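You operate a simulated robot arm through the tools that you are given. There is no shell and no other tool. Be economical: measure what you need, move in short steps, check, and stop when the job is done.

You are at the controls of a simulated robot arm. One attempt, no reset.

TASK
Put the setting block with the largest size on its label from the top of the measuring bench and the red brush from the top of the measuring bench on the shell box.
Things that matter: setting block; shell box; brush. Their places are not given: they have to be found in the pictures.

Only the result counts: the job must be done as asked and must still hold three seconds after the hand-in. Knocking over, shifting, dropping, spilling or breaking anything else fails it.

THE ROBOT
A 6-joint arm with a two-finger parallel gripper, fixed in place. Base frame: the origin is at the foot of the arm, x ahead of it, y to its left, z up; the work surface is at about z = 0.86. Lengths are in m, angles in degrees, forces in N, time in s.
With the tool pointing down near the work surface it reaches from about 0.26 to 0.68 m from the base axis. Its first joint turns from -66.0 to 66.0 degrees. Payload 2.9 kg.
The TCP is the grasp point between the finger pads, 0.03 m short of the fingertips. In the tool frame z runs along the fingers and y along their closing line. The gripper opens to 0.11 m. The fingers are 0.02 m wide and 0.01 m thick; the gripper's body (0.048 by 0.112 m) begins 0.055 m behind the TCP.
Orientation is that of the tool frame in the base frame, as a unit quaternion [w, x, y, z]. With the fingers straight down and closing along the base's y, the tool's x points along the base's -x, its y along +y and its z along -z.

THE INTERFACE
- The arm moves only by the tool apply_moves. Its argument "plan" is a list that holds one entry, the list of rows, each a list of 7 numbers: the finger opening in m, from 0 to 0.11, then the shift along the tool's x, y, z in units of 200 mm (1.0 is 200 mm), then the turn, a rotation vector about the tool's x, y, z in units of 90 degrees (1.0 is 90 degrees). In form: [[[gripper, tx, ty, tz, ax, ay, az], ...]]. A call has 1 to 20 rows; each row is the pose to reach, as a shift and turn from the pose commanded when the call began, along the tool's axes at that moment. A call with a number of a shift or a turn outside -1 to 1 is refused whole. Each row takes 0.2 s and may step no farther than 0.05 m and 8.6 degrees from the row before; otherwise, or with a gripper value out of range, the whole call is refused. A pose out of reach is approached as far as the arm can. The call stops where the force on the tool passes 40 N (or 10 N more than at its start, if that is more) or the arm is blocked; 0.2 s more then pass. The fingers move at their own pace (about 0.108 m/s each) and stop on an object; they squeeze with about 35 N. The grip force told is the motor's: it shows also when the fingers shut on nothing. Time passes only in rows, and 0.2 s behind the last, so rows that repeat a pose let the fingers close. It gives the time, the measured TCP pose, the force on the tool (base axes), the opening and the grip force at its end, in the units of the frame above (readings bear some noise).
- Cameras (640 x 400 px; columns grow to the right, rows downward): "scene" is fixed at [0.0746, 0.4281, 1.3816]; the picture's right is [-0.80, -0.60, 0.00], its down [-0.35, 0.46, -0.81] and it looks along [0.49, -0.65, -0.58] (base axes); focal length 271 px, centre (320, 200). "wrist" rides on the gripper at [-0.036, 0, -0.057] in the tool frame; the picture's right is [0.00, -1.00, 0.00], its down [0.97, 0.00, -0.24] and it looks along [0.24, 0.00, 0.97] (tool axes); focal length 218 px, centre (320, 200).
- capture(camera): a new picture of that camera. The clock stands still meanwhile.
- measure_at(camera, pixels): for up to 12 pixels [column, row] of the newest picture of that camera ("zoom" is the newest enlarged one), the place [x, y, z] in the base frame of the surface seen there, good to about 0.003 m. The clock stands still meanwhile.
- inspect(camera, box): a new picture of the part [left, top, right, bottom] of that camera's present view, enlarged. The clock stands still meanwhile.
- sign_off(): hands the job in; it is judged then, once.

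Keep the steps short. Do not move on a guess: measure, check each grasp and each placing, and mend mistakes. In all there are 60 turns and 20 pictures (those below and enlarged ones count). Leave the gripper open and the arm clear of the work at the hand-in unless told otherwise, and finish with a single line.

The tools are called after ">>>" as name(argument=value, ...) on one line, values as JSON. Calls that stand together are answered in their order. apply_moves: Moves the arm, as the interface text tells. Its arguments: {"type":"object","properties":{"plan":{"type":"array"}},"required":["plan"]} The other tools are called the same way: capture (camera) takes a picture; measure_at (camera, pixels) gives the place of the surface under pixels of a picture; inspect (camera, box) takes an enlarged picture of a part of a camera's view; sign_off () hands the job in.

At the start:

```text
t: 0.0
tcp_pos: [0.4838, -0.0141, 1.1046]
orientation: [-0.001, 0.0, 1.0, -0.001]
ft_force: [-0.5, -0.6, -0.3]
finger_gap: 0.1099
grasp_force: 0.1
```

scene: 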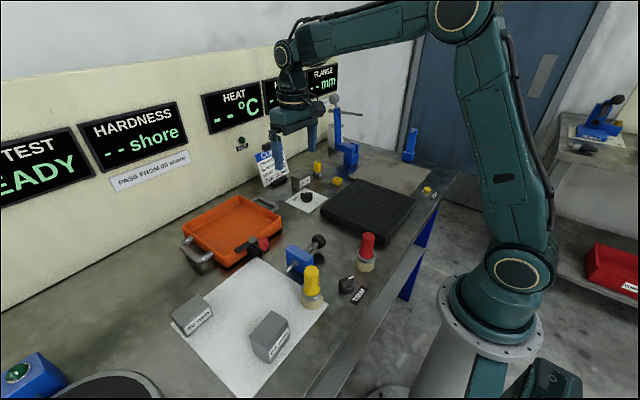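
wrist: 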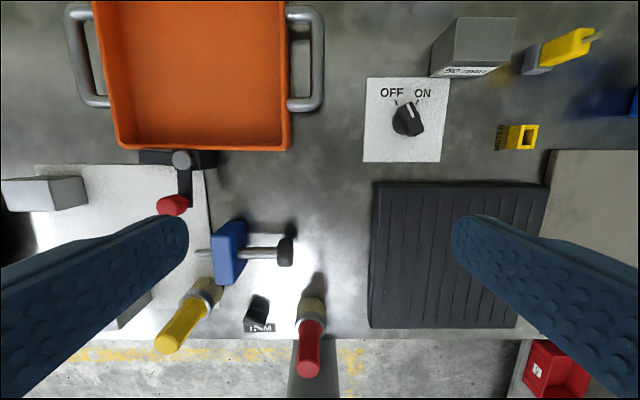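

I see three grey labelled blocks, red and yellow brushes, an orange tray and a black ribbed mat. I'll enlarge the views to read the labels.

>>> inspect(camera="scene", box=[160, 270, 340, 382])

>>> inspect(camera="scene", box=[240, 130, 450, 260])

>>> inspect(camera="wrist", box=[400, 0, 640, 150])

```text
3.56 times, centred on (250, 326) of scene
```

zoom: 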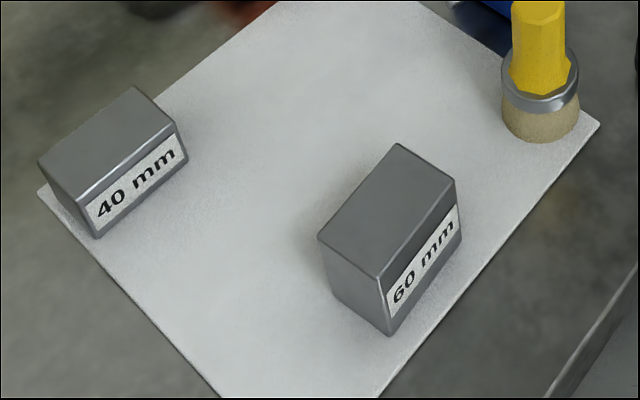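

```text
3.05 times, centred on (345, 195) of scene
```

zoom: 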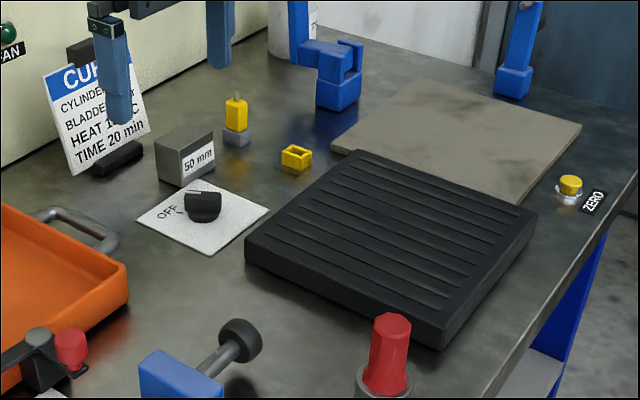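

```text
2.67 times, centred on (520, 75) of wrist
```

zoom: 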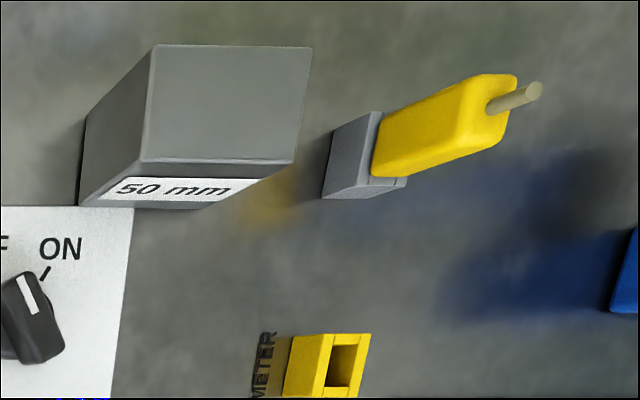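

60 mm is the largest so far. Next: what the red box on the right says, since "shell box" could be it or the orange one.

>>> inspect(camera="scene", box=[540, 80, 640, 310])

>>> inspect(camera="wrist", box=[500, 320, 628, 400])

>>> inspect(camera="scene", box=[160, 170, 400, 320])

```text
1.74 times, centred on (590, 195) of scene
```

zoom: 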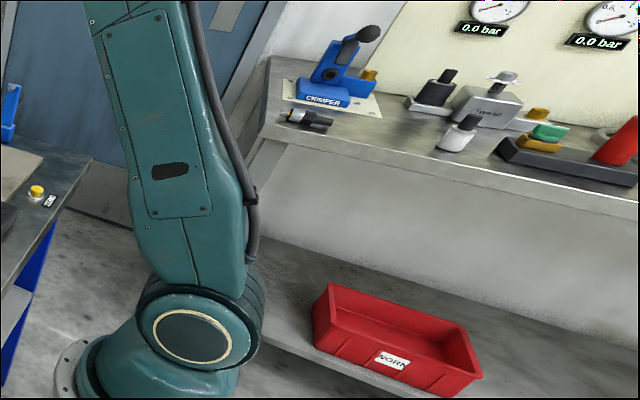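

```text
5.00 times, centred on (564, 360) of wrist
```

zoom: 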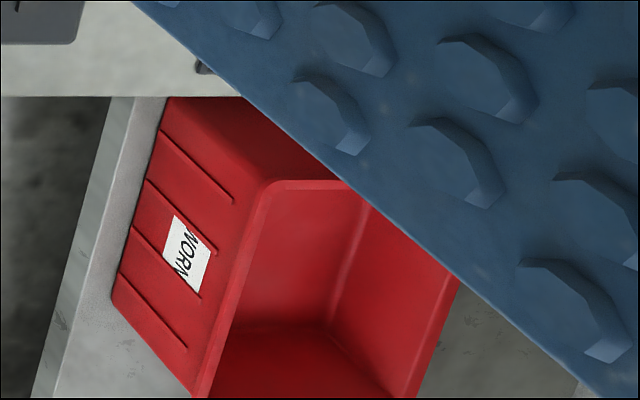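

```text
2.67 times, centred on (280, 245) of scene
```

zoom: 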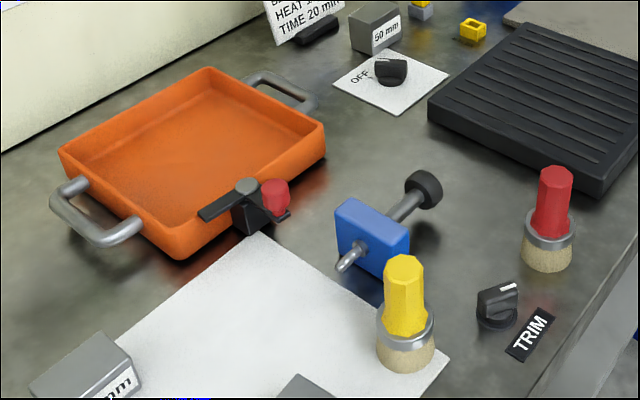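

Red bin is "WORN", far off and low. I'll look closer at the ribbed black object and the sign, and measure the tray.

>>> measure_at(camera="scene", pixels=[[225, 230], [238, 196], [186, 228], [281, 216], [228, 266], [370, 210], [350, 181], [440, 208], [387, 247], [322, 222], [325, 232]])

>>> inspect(camera="scene", box=[310, 165, 430, 255])

>>> inspect(camera="wrist", box=[50, 0, 340, 220])

```text
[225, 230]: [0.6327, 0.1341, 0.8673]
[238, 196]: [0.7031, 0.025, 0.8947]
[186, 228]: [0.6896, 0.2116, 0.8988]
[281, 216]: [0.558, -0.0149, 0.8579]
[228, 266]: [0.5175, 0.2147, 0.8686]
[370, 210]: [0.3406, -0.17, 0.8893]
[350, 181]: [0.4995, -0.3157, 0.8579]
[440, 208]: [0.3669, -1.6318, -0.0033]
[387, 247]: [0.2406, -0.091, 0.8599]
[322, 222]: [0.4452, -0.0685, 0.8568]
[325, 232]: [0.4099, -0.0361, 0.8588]
```

```text
4.44 times, centred on (370, 210) of scene
```

zoom: 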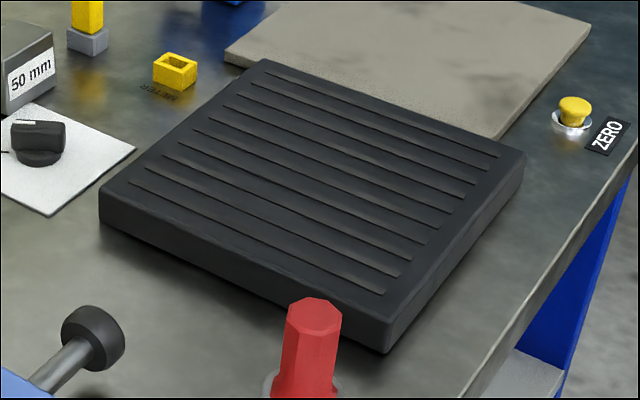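

```text
1.82 times, centred on (195, 110) of wrist
```

zoom: 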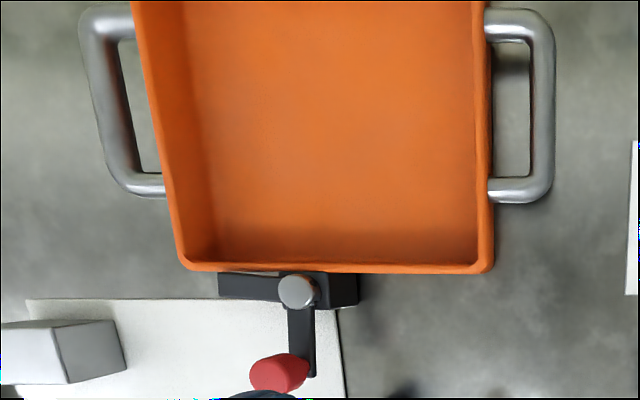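

The orange box with steel handles is the only box on this bench that can be the shell box (the black one is a heater plate). Now measuring the 60 mm block (centre ≈ (268,329)) and the red brush (≈ (367,250)).

>>> measure_at(camera="scene", pixels=[[271.6, 312], [286.5, 320.8], [267, 345.5], [251.5, 336.5], [268.5, 329], [290, 345], [368, 236], [364, 240], [372, 241], [367, 250], [366, 259], [366, 269]])

>>> measure_at(camera="wrist", pixels=[[308, 368], [300, 368], [316, 368], [312, 330], [313, 305], [300, 305], [325, 305], [283, 50], [200, 146], [112, 100], [172, 205], [180, 158]])

```text
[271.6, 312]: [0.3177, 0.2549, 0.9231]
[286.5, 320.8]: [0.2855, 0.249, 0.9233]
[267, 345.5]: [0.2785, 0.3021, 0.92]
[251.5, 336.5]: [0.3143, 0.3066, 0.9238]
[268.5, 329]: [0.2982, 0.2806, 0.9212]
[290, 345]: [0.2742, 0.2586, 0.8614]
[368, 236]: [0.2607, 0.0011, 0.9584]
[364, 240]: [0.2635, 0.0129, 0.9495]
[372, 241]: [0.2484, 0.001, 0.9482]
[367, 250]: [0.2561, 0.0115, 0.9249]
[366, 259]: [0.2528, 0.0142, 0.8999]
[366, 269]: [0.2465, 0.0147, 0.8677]
```

```text
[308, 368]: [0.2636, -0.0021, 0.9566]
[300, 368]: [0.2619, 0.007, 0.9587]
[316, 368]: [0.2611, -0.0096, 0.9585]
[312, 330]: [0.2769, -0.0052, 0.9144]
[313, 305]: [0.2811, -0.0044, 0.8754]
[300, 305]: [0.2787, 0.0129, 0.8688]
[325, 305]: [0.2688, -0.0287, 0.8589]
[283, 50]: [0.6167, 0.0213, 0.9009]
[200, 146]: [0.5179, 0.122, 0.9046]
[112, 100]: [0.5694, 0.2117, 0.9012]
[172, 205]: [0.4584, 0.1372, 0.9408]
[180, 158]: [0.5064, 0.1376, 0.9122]
```

The block stands at about (0.299, 0.278), top at 0.922, long side turned about 6° off y. I'll start at the current height, moving toward it and turning so the fingers close along its short side.

>>> apply_moves(plan=[[[0.11, 0.09, 0.095, 0, 0, 0, 0.0933], [0.11, 0.18, 0.19, 0, 0, 0, 0.1866], [0.11, 0.27, 0.285, 0, 0, 0, 0.28], [0.11, 0.36, 0.38, 0, 0, 0, 0.3733], [0.11, 0.45, 0.475, 0, 0, 0, 0.4667], [0.11, 0.54, 0.57, 0, 0, 0, 0.56], [0.11, 0.63, 0.665, 0, 0, 0, 0.6533], [0.11, 0.72, 0.76, 0, 0, 0, 0.7467], [0.11, 0.81, 0.855, 0, 0, 0, 0.84], [0.11, 0.9, 0.95, 0, 0, 0, 0.9333]]])

```text
t: 2.2
tcp_pos: [0.3035, 0.1758, 1.1041]
orientation: [0.0, 0.669, 0.743, 0.0]
ft_force: [-0.2, -0.4, 0.5]
finger_gap: 0.1102
grasp_force: 0.1
```

Now above-left; going over the block and part way down, to z≈1.0.

>>> apply_moves(plan=[[[0.11, 0.17, 0.01, 0, 0, 0, 0], [0.11, 0.34, 0.02, 0, 0, 0, 0], [0.11, 0.51, 0.03, 0, 0, 0, 0], [0.11, 0.51, 0.03, 0.17, 0, 0, 0], [0.11, 0.51, 0.03, 0.34, 0, 0, 0], [0.11, 0.51, 0.03, 0.5, 0, 0, 0]]])

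>>> capture(camera="wrist")

```text
t: 3.6
tcp_pos: [0.298, 0.277, 1.0048]
orientation: [0.0, 0.669, 0.743, 0.0]
ft_force: [-0.3, -0.1, -0.5]
finger_gap: 0.1099
grasp_force: 0.0
```

```text
9 pictures are left
```

wrist: 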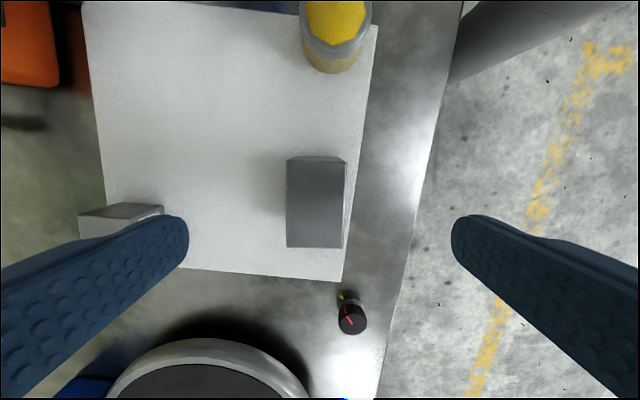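

The block is aligned with the fingers. Measuring its top corners, the 40 mm block near the left finger, and the table edge clearance.

>>> measure_at(camera="wrist", pixels=[[290, 168], [341, 168], [290, 243], [341, 243], [316, 205], [160, 208], [352, 315], [340, 30], [316, 155]])

```text
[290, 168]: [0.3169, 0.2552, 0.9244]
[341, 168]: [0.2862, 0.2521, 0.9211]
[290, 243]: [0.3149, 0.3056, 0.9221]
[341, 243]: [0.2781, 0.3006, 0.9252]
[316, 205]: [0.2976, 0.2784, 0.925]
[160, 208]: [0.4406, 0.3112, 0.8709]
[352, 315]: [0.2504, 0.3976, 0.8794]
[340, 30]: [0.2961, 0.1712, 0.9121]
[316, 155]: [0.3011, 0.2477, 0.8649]
```

Centred within 2 mm. Narrowing the opening to 0.08 and descending to z≈0.902, then closing.

>>> apply_moves(plan=[[[0.08, 0.005, 0, 0, 0, 0, 0], [0.08, 0.005, 0, 0.15, 0, 0, 0], [0.08, 0.005, 0, 0.3, 0, 0, 0], [0.08, 0.005, 0, 0.42, 0, 0, 0], [0.08, 0.005, 0, 0.51, 0, 0, 0], [0.08, 0.005, 0, 0.51, 0, 0, 0], [0.03, 0.005, 0, 0.51, 0, 0, 0], [0.02, 0.005, 0, 0.51, 0, 0, 0], [0.02, 0.005, 0, 0.51, 0, 0, 0], [0.02, 0.005, 0, 0.51, 0, 0, 0]]])

```text
t: 5.8
tcp_pos: [0.2974, 0.277, 0.9032]
orientation: [-0.001, 0.67, 0.743, 0.0]
ft_force: [-0.6, 0.2, 0.9]
finger_gap: 0.0397
grasp_force: 34.7
```

Gripped at 0.040 m with 35 N. Lifting straight up to z≈1.10.

>>> apply_moves(plan=[[[0.02, 0.005, 0, -0.05, 0, 0, 0], [0.02, 0.005, 0, -0.2, 0, 0, 0], [0.02, 0.005, 0, -0.4, 0, 0, 0], [0.02, 0.005, 0, -0.6, 0, 0, 0], [0.02, 0.005, 0, -0.8, 0, 0, 0], [0.02, 0.005, 0, -1.0, 0, 0, 0], [0.02, 0.005, 0, -1.0, 0, 0, 0]]])

```text
t: 7.4
tcp_pos: [0.2972, 0.2757, 1.1021]
orientation: [0.0, 0.669, 0.743, 0.0]
ft_force: [-0.2, 0.5, -4.4]
finger_gap: 0.0398
grasp_force: 35.0
```

Load reading fits a held block. Carrying it high to above the right half of the tray (0.61, 0.075), in two halves.

>>> apply_moves(plan=[[[0.02, -0.097, 0.121, 0, 0, 0, 0], [0.02, -0.193, 0.242, 0, 0, 0, 0], [0.02, -0.29, 0.3625, 0, 0, 0, 0], [0.02, -0.387, 0.483, 0, 0, 0, 0], [0.02, -0.483, 0.604, 0, 0, 0, 0], [0.02, -0.58, 0.725, 0, 0, 0, 0]]])

>>> apply_moves(plan=[[[0.02, -0.097, 0.121, 0, 0, 0, 0], [0.02, -0.193, 0.242, 0, 0, 0, 0], [0.02, -0.29, 0.3625, 0, 0, 0, 0], [0.02, -0.387, 0.483, 0, 0, 0, 0], [0.02, -0.483, 0.604, 0, 0, 0, 0], [0.02, -0.58, 0.725, 0, 0, 0, 0], [0.02, -0.58, 0.725, 0, 0, 0, 0]]])

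>>> capture(camera="scene")

```text
t: 8.8
tcp_pos: [0.4552, 0.1796, 1.1026]
orientation: [0.0, 0.67, 0.743, 0.0]
ft_force: [0.6, -0.1, -4.2]
finger_gap: 0.0398
grasp_force: 35.0
```

```text
t: 10.4
tcp_pos: [0.613, 0.0792, 1.1013]
orientation: [0.0, 0.669, 0.744, 0.0]
ft_force: [-0.3, 0.2, -4.5]
finger_gap: 0.0399
grasp_force: 35.0
```

```text
8 pictures are left
```

scene: 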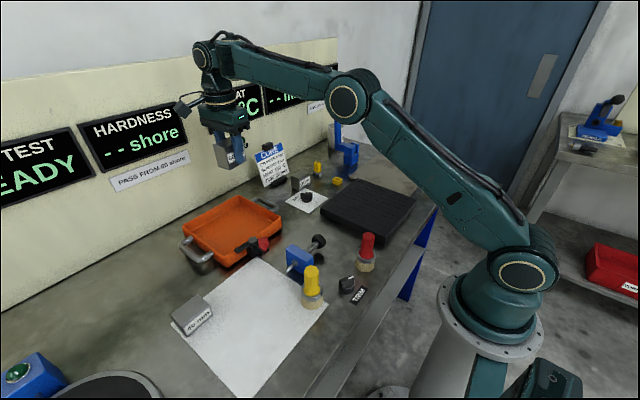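

Block held, clear. Checking the tray's floor extents in this view.

>>> measure_at(camera="scene", pixels=[[248, 215], [236, 205], [225, 216], [262, 221], [236, 225], [215, 240], [230, 252], [195, 236], [280, 214], [228, 258], [184, 240], [236, 196]])

```text
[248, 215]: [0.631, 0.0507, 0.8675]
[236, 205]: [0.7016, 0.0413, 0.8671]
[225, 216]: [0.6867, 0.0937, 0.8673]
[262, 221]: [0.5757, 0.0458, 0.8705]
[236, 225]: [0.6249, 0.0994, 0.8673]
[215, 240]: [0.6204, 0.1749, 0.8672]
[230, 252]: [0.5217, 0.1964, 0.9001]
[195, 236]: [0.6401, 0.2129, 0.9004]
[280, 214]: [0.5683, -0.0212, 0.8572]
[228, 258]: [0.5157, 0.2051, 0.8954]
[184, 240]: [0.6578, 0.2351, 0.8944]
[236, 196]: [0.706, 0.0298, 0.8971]
```

Tray floor is 0.867 and spans roughly x 0.53–0.70, y 0.03–0.20. Lowering to about 2 mm above the contact height.

>>> apply_moves(plan=[[[0.02, 0, 0, 0.2, 0, 0, 0], [0.02, 0, 0, 0.4, 0, 0, 0], [0.02, 0, 0, 0.6, 0, 0, 0], [0.02, 0, 0, 0.75, 0, 0, 0], [0.02, 0, 0, 0.87, 0, 0, 0], [0.02, 0, 0, 0.93, 0, 0, 0], [0.02, 0, 0, 0.955, 0, 0, 0], [0.02, 0, 0, 0.955, 0, 0, 0]]])

```text
t: 12.2
tcp_pos: [0.6119, 0.0779, 0.9114]
orientation: [0.0, 0.669, 0.743, 0.001]
ft_force: [-0.2, -0.3, -4.7]
finger_gap: 0.04
grasp_force: 35.3
```

Not touching yet (force unchanged). Small steps down until contact.

>>> apply_moves(plan=[[[0.02, 0, 0, 0.006, 0, 0, 0], [0.02, 0, 0, 0.012, 0, 0, 0], [0.02, 0, 0, 0.017, 0, 0, 0], [0.02, 0, 0, 0.017, 0, 0, 0]]])

```text
t: 13.2
tcp_pos: [0.6111, 0.0792, 0.909]
orientation: [0.001, 0.669, 0.743, 0.001]
ft_force: [-1.7, 0.3, 9.8]
finger_gap: 0.04
grasp_force: 34.5
```

Contact: the load has shifted to +10 N. Opening to 0.075 and rising.

>>> apply_moves(plan=[[[0.06, 0, 0, -0.005, 0, 0, 0], [0.075, 0, 0, -0.005, 0, 0, 0], [0.075, 0, 0, -0.005, 0, 0, 0], [0.075, 0, 0, -0.15, 0, 0, 0], [0.075, 0, 0, -0.35, 0, 0, 0], [0.075, 0, 0, -0.55, 0, 0, 0], [0.075, 0, 0, -0.75, 0, 0, 0], [0.075, 0, 0, -0.95, 0, 0, 0]]])

>>> capture(camera="wrist")

```text
t: 15.0
tcp_pos: [0.6102, 0.0787, 1.0991]
orientation: [-0.001, 0.669, 0.743, -0.001]
ft_force: [-0.1, -0.1, 0.4]
finger_gap: 0.075
grasp_force: 0.0
```

```text
7 pictures are left
```

wrist: 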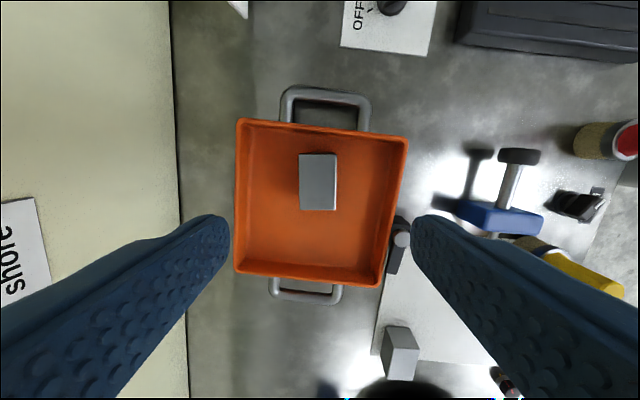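

The block stands flat in the tray. Now turning back to y-closing while moving towards the brush, opening at 0.07.

>>> apply_moves(plan=[[[0.07, -0.03, -0.0937, 0, 0, 0, -0.0933], [0.07, -0.06, -0.187, 0, 0, 0, -0.1866], [0.07, -0.09, -0.281, 0, 0, 0, -0.28], [0.07, -0.12, -0.375, 0, 0, 0, -0.3733], [0.07, -0.15, -0.4685, 0, 0, 0, -0.4667], [0.07, -0.18, -0.562, 0, 0, 0, -0.56], [0.07, -0.21, -0.656, 0, 0, 0, -0.6533], [0.07, -0.24, -0.75, 0, 0, 0, -0.7467], [0.07, -0.27, -0.843, 0, 0, 0, -0.84], [0.07, -0.303, -0.937, 0, 0, 0, -0.9333]]])

```text
t: 17.2
tcp_pos: [0.4307, -0.0017, 1.0971]
orientation: [0.0, -0.001, 1.0, 0.0]
ft_force: [-0.4, -0.2, 0.0]
finger_gap: 0.0701
grasp_force: 0.1
```

Now over the brush at x≈0.262, z≈1.02, and a look from the wrist camera.

>>> apply_moves(plan=[[[0.07, 0.17, 0, 0, 0, 0, 0], [0.07, 0.34, 0, 0, 0, 0, 0], [0.07, 0.51, 0, 0, 0, 0, 0], [0.07, 0.68, 0, 0, 0, 0, 0], [0.07, 0.8435, 0, 0, 0, 0, 0], [0.07, 0.8435, 0, 0.2, 0, 0, 0], [0.07, 0.8435, 0, 0.385, 0, 0, 0], [0.07, 0.8435, 0, 0.385, 0, 0, 0]]])

>>> capture(camera="wrist")

```text
t: 19.0
tcp_pos: [0.2631, 0.0023, 1.0215]
orientation: [0.0, 0.0, 1.0, -0.001]
ft_force: [-0.4, -0.5, -0.4]
finger_gap: 0.0699
grasp_force: 0.0
```

```text
6 pictures are left
```

wrist: 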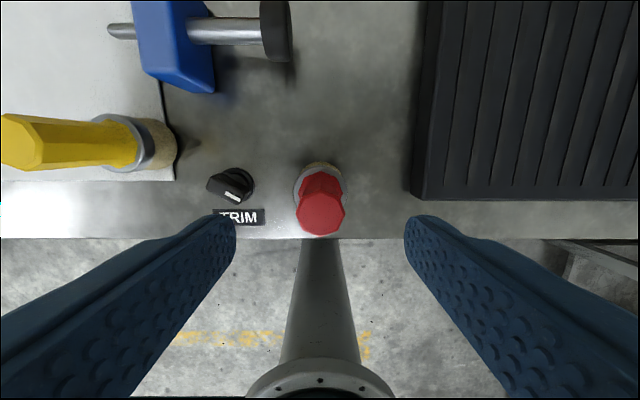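

>>> measure_at(camera="wrist", pixels=[[320, 212], [300, 212], [341, 212], [320, 195], [320, 231], [320, 178], [320, 168], [297, 185], [240, 195], [410, 190]])

```text
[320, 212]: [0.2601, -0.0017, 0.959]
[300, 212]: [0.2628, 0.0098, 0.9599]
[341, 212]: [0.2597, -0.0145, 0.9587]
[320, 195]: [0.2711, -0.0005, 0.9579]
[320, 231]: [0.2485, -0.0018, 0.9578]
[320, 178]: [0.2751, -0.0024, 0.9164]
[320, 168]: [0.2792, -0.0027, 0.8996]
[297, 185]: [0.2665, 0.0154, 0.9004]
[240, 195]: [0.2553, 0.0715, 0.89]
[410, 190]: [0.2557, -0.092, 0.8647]
```

Brush handle centre (0.260, −0.002), top 0.959, about 26 mm wide. Descending to z≈0.938 (tips above the knob) and closing.

>>> apply_moves(plan=[[[0.07, 0.0125, -0.02, 0, 0, 0, 0], [0.07, 0.0125, -0.02, 0.15, 0, 0, 0], [0.07, 0.0125, -0.02, 0.3, 0, 0, 0], [0.07, 0.0125, -0.02, 0.4175, 0, 0, 0], [0.07, 0.0125, -0.02, 0.4175, 0, 0, 0], [0.03, 0.0125, -0.02, 0.4175, 0, 0, 0], [0.01, 0.0125, -0.02, 0.4175, 0, 0, 0], [0.01, 0.0125, -0.02, 0.4175, 0, 0, 0], [0.01, 0.0125, -0.02, 0.4175, 0, 0, 0]]])

```text
t: 21.0
tcp_pos: [0.2615, -0.0036, 0.9379]
orientation: [0.0, 0.0, 1.0, 0.0]
ft_force: [-0.9, 0.5, 0.5]
finger_gap: 0.0288
grasp_force: 35.1
```

Gripped at 0.029 m. Lifting to z≈1.11.

>>> apply_moves(plan=[[[0.01, 0.0, 0, -0.05, 0, 0, 0], [0.01, 0, 0, -0.2, 0, 0, 0], [0.01, 0, 0, -0.4, 0, 0, 0], [0.01, 0, 0, -0.6, 0, 0, 0], [0.01, 0, 0, -0.8, 0, 0, 0], [0.01, 0, 0, -0.86, 0, 0, 0], [0.01, 0, 0, -0.86, 0, 0, 0]]])

```text
t: 22.6
tcp_pos: [0.2613, -0.0059, 1.1083]
orientation: [0.0, 0.0, 1.0, 0.0]
ft_force: [0.1, 0.2, -1.0]
finger_gap: 0.0286
grasp_force: 34.7
```

Brush is held. Carrying it to above (0.60, 0.16) in two halves.

>>> apply_moves(plan=[[[0.01, -0.141, 0.069, 0, 0, 0, 0], [0.01, -0.2825, 0.138, 0, 0, 0, 0], [0.01, -0.424, 0.207, 0, 0, 0, 0], [0.01, -0.565, 0.276, 0, 0, 0, 0], [0.01, -0.706, 0.345, 0, 0, 0, 0], [0.01, -0.8475, 0.412, 0, 0, 0, 0]]])

>>> apply_moves(plan=[[[0.01, -0.141, 0.069, 0, 0, 0, 0], [0.01, -0.2825, 0.138, 0, 0, 0, 0], [0.01, -0.424, 0.207, 0, 0, 0, 0], [0.01, -0.565, 0.276, 0, 0, 0, 0], [0.01, -0.706, 0.345, 0, 0, 0, 0], [0.01, -0.8475, 0.412, 0, 0, 0, 0], [0.01, -0.8475, 0.412, 0, 0, 0, 0]]])

>>> capture(camera="scene")

```text
t: 24.0
tcp_pos: [0.4294, 0.0783, 1.1125]
orientation: [0.0, 0.001, 1.0, 0.0]
ft_force: [0.7, 0.0, -0.8]
finger_gap: 0.0289
grasp_force: 34.5
```

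```text
t: 25.6
tcp_pos: [0.5988, 0.1604, 1.1101]
orientation: [-0.001, 0.0, 1.0, 0.0]
ft_force: [1.1, 0.1, -0.9]
finger_gap: 0.0291
grasp_force: 34.7
```

```text
5 pictures are left
```

scene: 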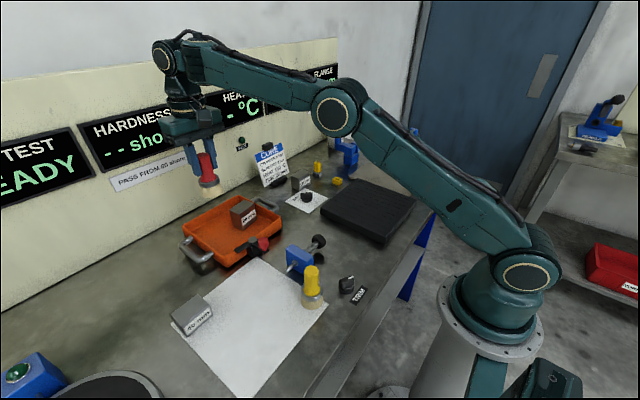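

Brush upright in the gripper, block upright in the tray. Contact expected at TCP z≈0.9465; lowering to just above it.

>>> apply_moves(plan=[[[0.01, 0, 0, 0.2, 0, 0, 0], [0.01, 0, 0, 0.4, 0, 0, 0], [0.01, 0, 0, 0.58, 0, 0, 0], [0.01, 0, 0, 0.72, 0, 0, 0], [0.01, 0, 0, 0.78, 0, 0, 0], [0.01, 0, 0, 0.802, 0, 0, 0], [0.01, 0, 0, 0.802, 0, 0, 0]]])

>>> apply_moves(plan=[[[0.01, 0, 0, 0.006, 0, 0, 0], [0.01, 0, 0, 0.012, 0, 0, 0], [0.01, 0, 0, 0.012, 0, 0, 0]]])

```text
t: 27.2
tcp_pos: [0.6, 0.1601, 0.9522]
orientation: [0.003, 0.001, 1.0, 0.0]
ft_force: [6.3, 0.4, 22.5]
finger_gap: 0.029
grasp_force: 35.0
```

```text
t: 28.0
tcp_pos: [0.5992, 0.1607, 0.9489]
orientation: [0.002, 0.0, 1.0, 0.001]
ft_force: [5.3, 2.1, 22.5]
finger_gap: 0.0288
grasp_force: 35.2
```

Contact with 22 N, slightly earlier than expected. I'll look at how the brush sits before releasing.

>>> inspect(camera="scene", box=[150, 130, 310, 280])

```text
2.67 times, centred on (230, 205) of scene
```

zoom: 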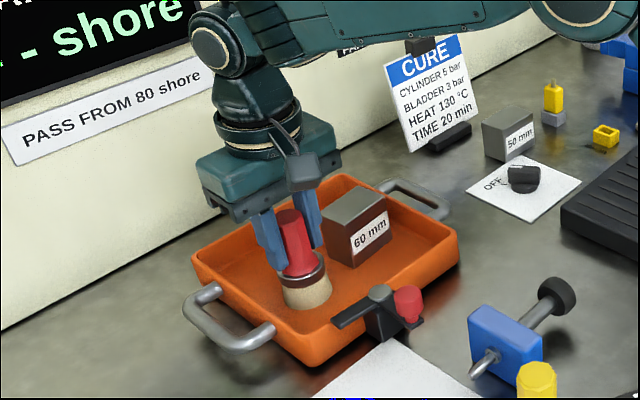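

The brush stands inside the tray, tilted only a little about the finger line; its wide base will settle flat. Easing up 2 mm to relieve the push, then opening gently (0.06) before rising.

>>> apply_moves(plan=[[[0.01, 0, 0, -0.01, 0, 0, 0], [0.01, 0, 0, -0.015, 0, 0, 0], [0.035, 0, 0, -0.015, 0, 0, 0], [0.045, 0, 0, -0.015, 0, 0, 0], [0.06, 0, 0, -0.015, 0, 0, 0], [0.06, 0, 0, -0.015, 0, 0, 0], [0.06, 0, 0, -0.1, 0, 0, 0], [0.06, 0, 0, -0.25, 0, 0, 0], [0.06, 0, 0, -0.45, 0, 0, 0], [0.06, 0, 0, -0.65, 0, 0, 0], [0.06, 0, 0, -0.85, 0, 0, 0]]])

>>> capture(camera="scene")

>>> inspect(camera="scene", box=[150, 160, 310, 280])

```text
t: 30.4
tcp_pos: [0.6011, 0.16, 1.1173]
orientation: [0.0, -0.001, 1.0, 0.0]
ft_force: [-0.2, -0.5, -0.3]
finger_gap: 0.0601
grasp_force: 0.1
```

```text
3 pictures are left
```

scene: 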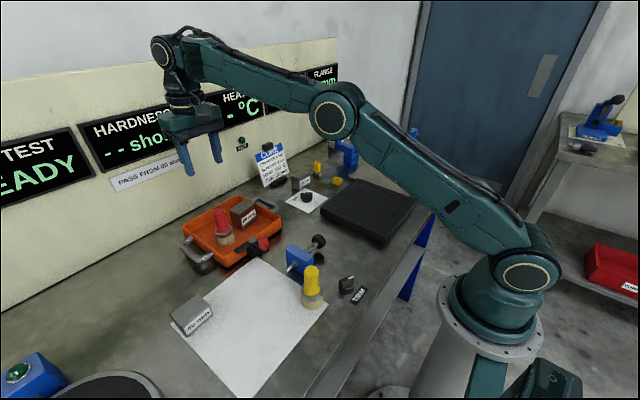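

```text
3.33 times, centred on (230, 220) of scene
```

zoom: 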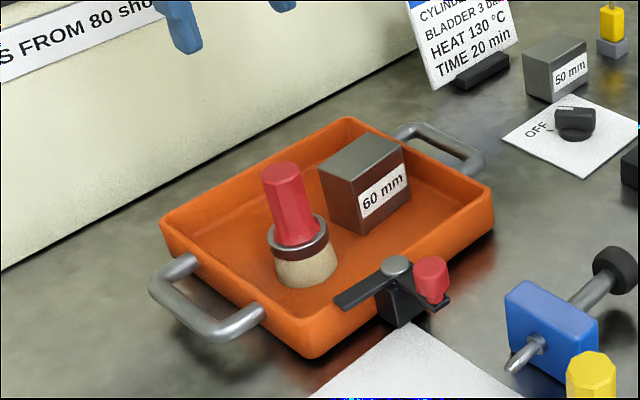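

Both stand in the orange shell box and nothing else has moved. Opening fully, then handing in.

>>> apply_moves(plan=[[[0.11, 0, 0, 0, 0, 0, 0], [0.11, 0.1, 0, -0.05, 0, 0, 0], [0.11, 0.2, 0, -0.1, 0, 0, 0]]])

>>> sign_off()

```text
t: 31.2
tcp_pos: [0.5577, 0.1578, 1.1362]
orientation: [0.0, 0.0, 1.0, 0.0]
ft_force: [-0.5, 0.4, -0.7]
finger_gap: 0.1099
grasp_force: 0.0
```

```text
The job is handed in.
```

The 60 mm setting block and the red brush are both standing in the orange box, which I took to be the shell box although it has no label, and the job is handed in with the gripper open and clear.
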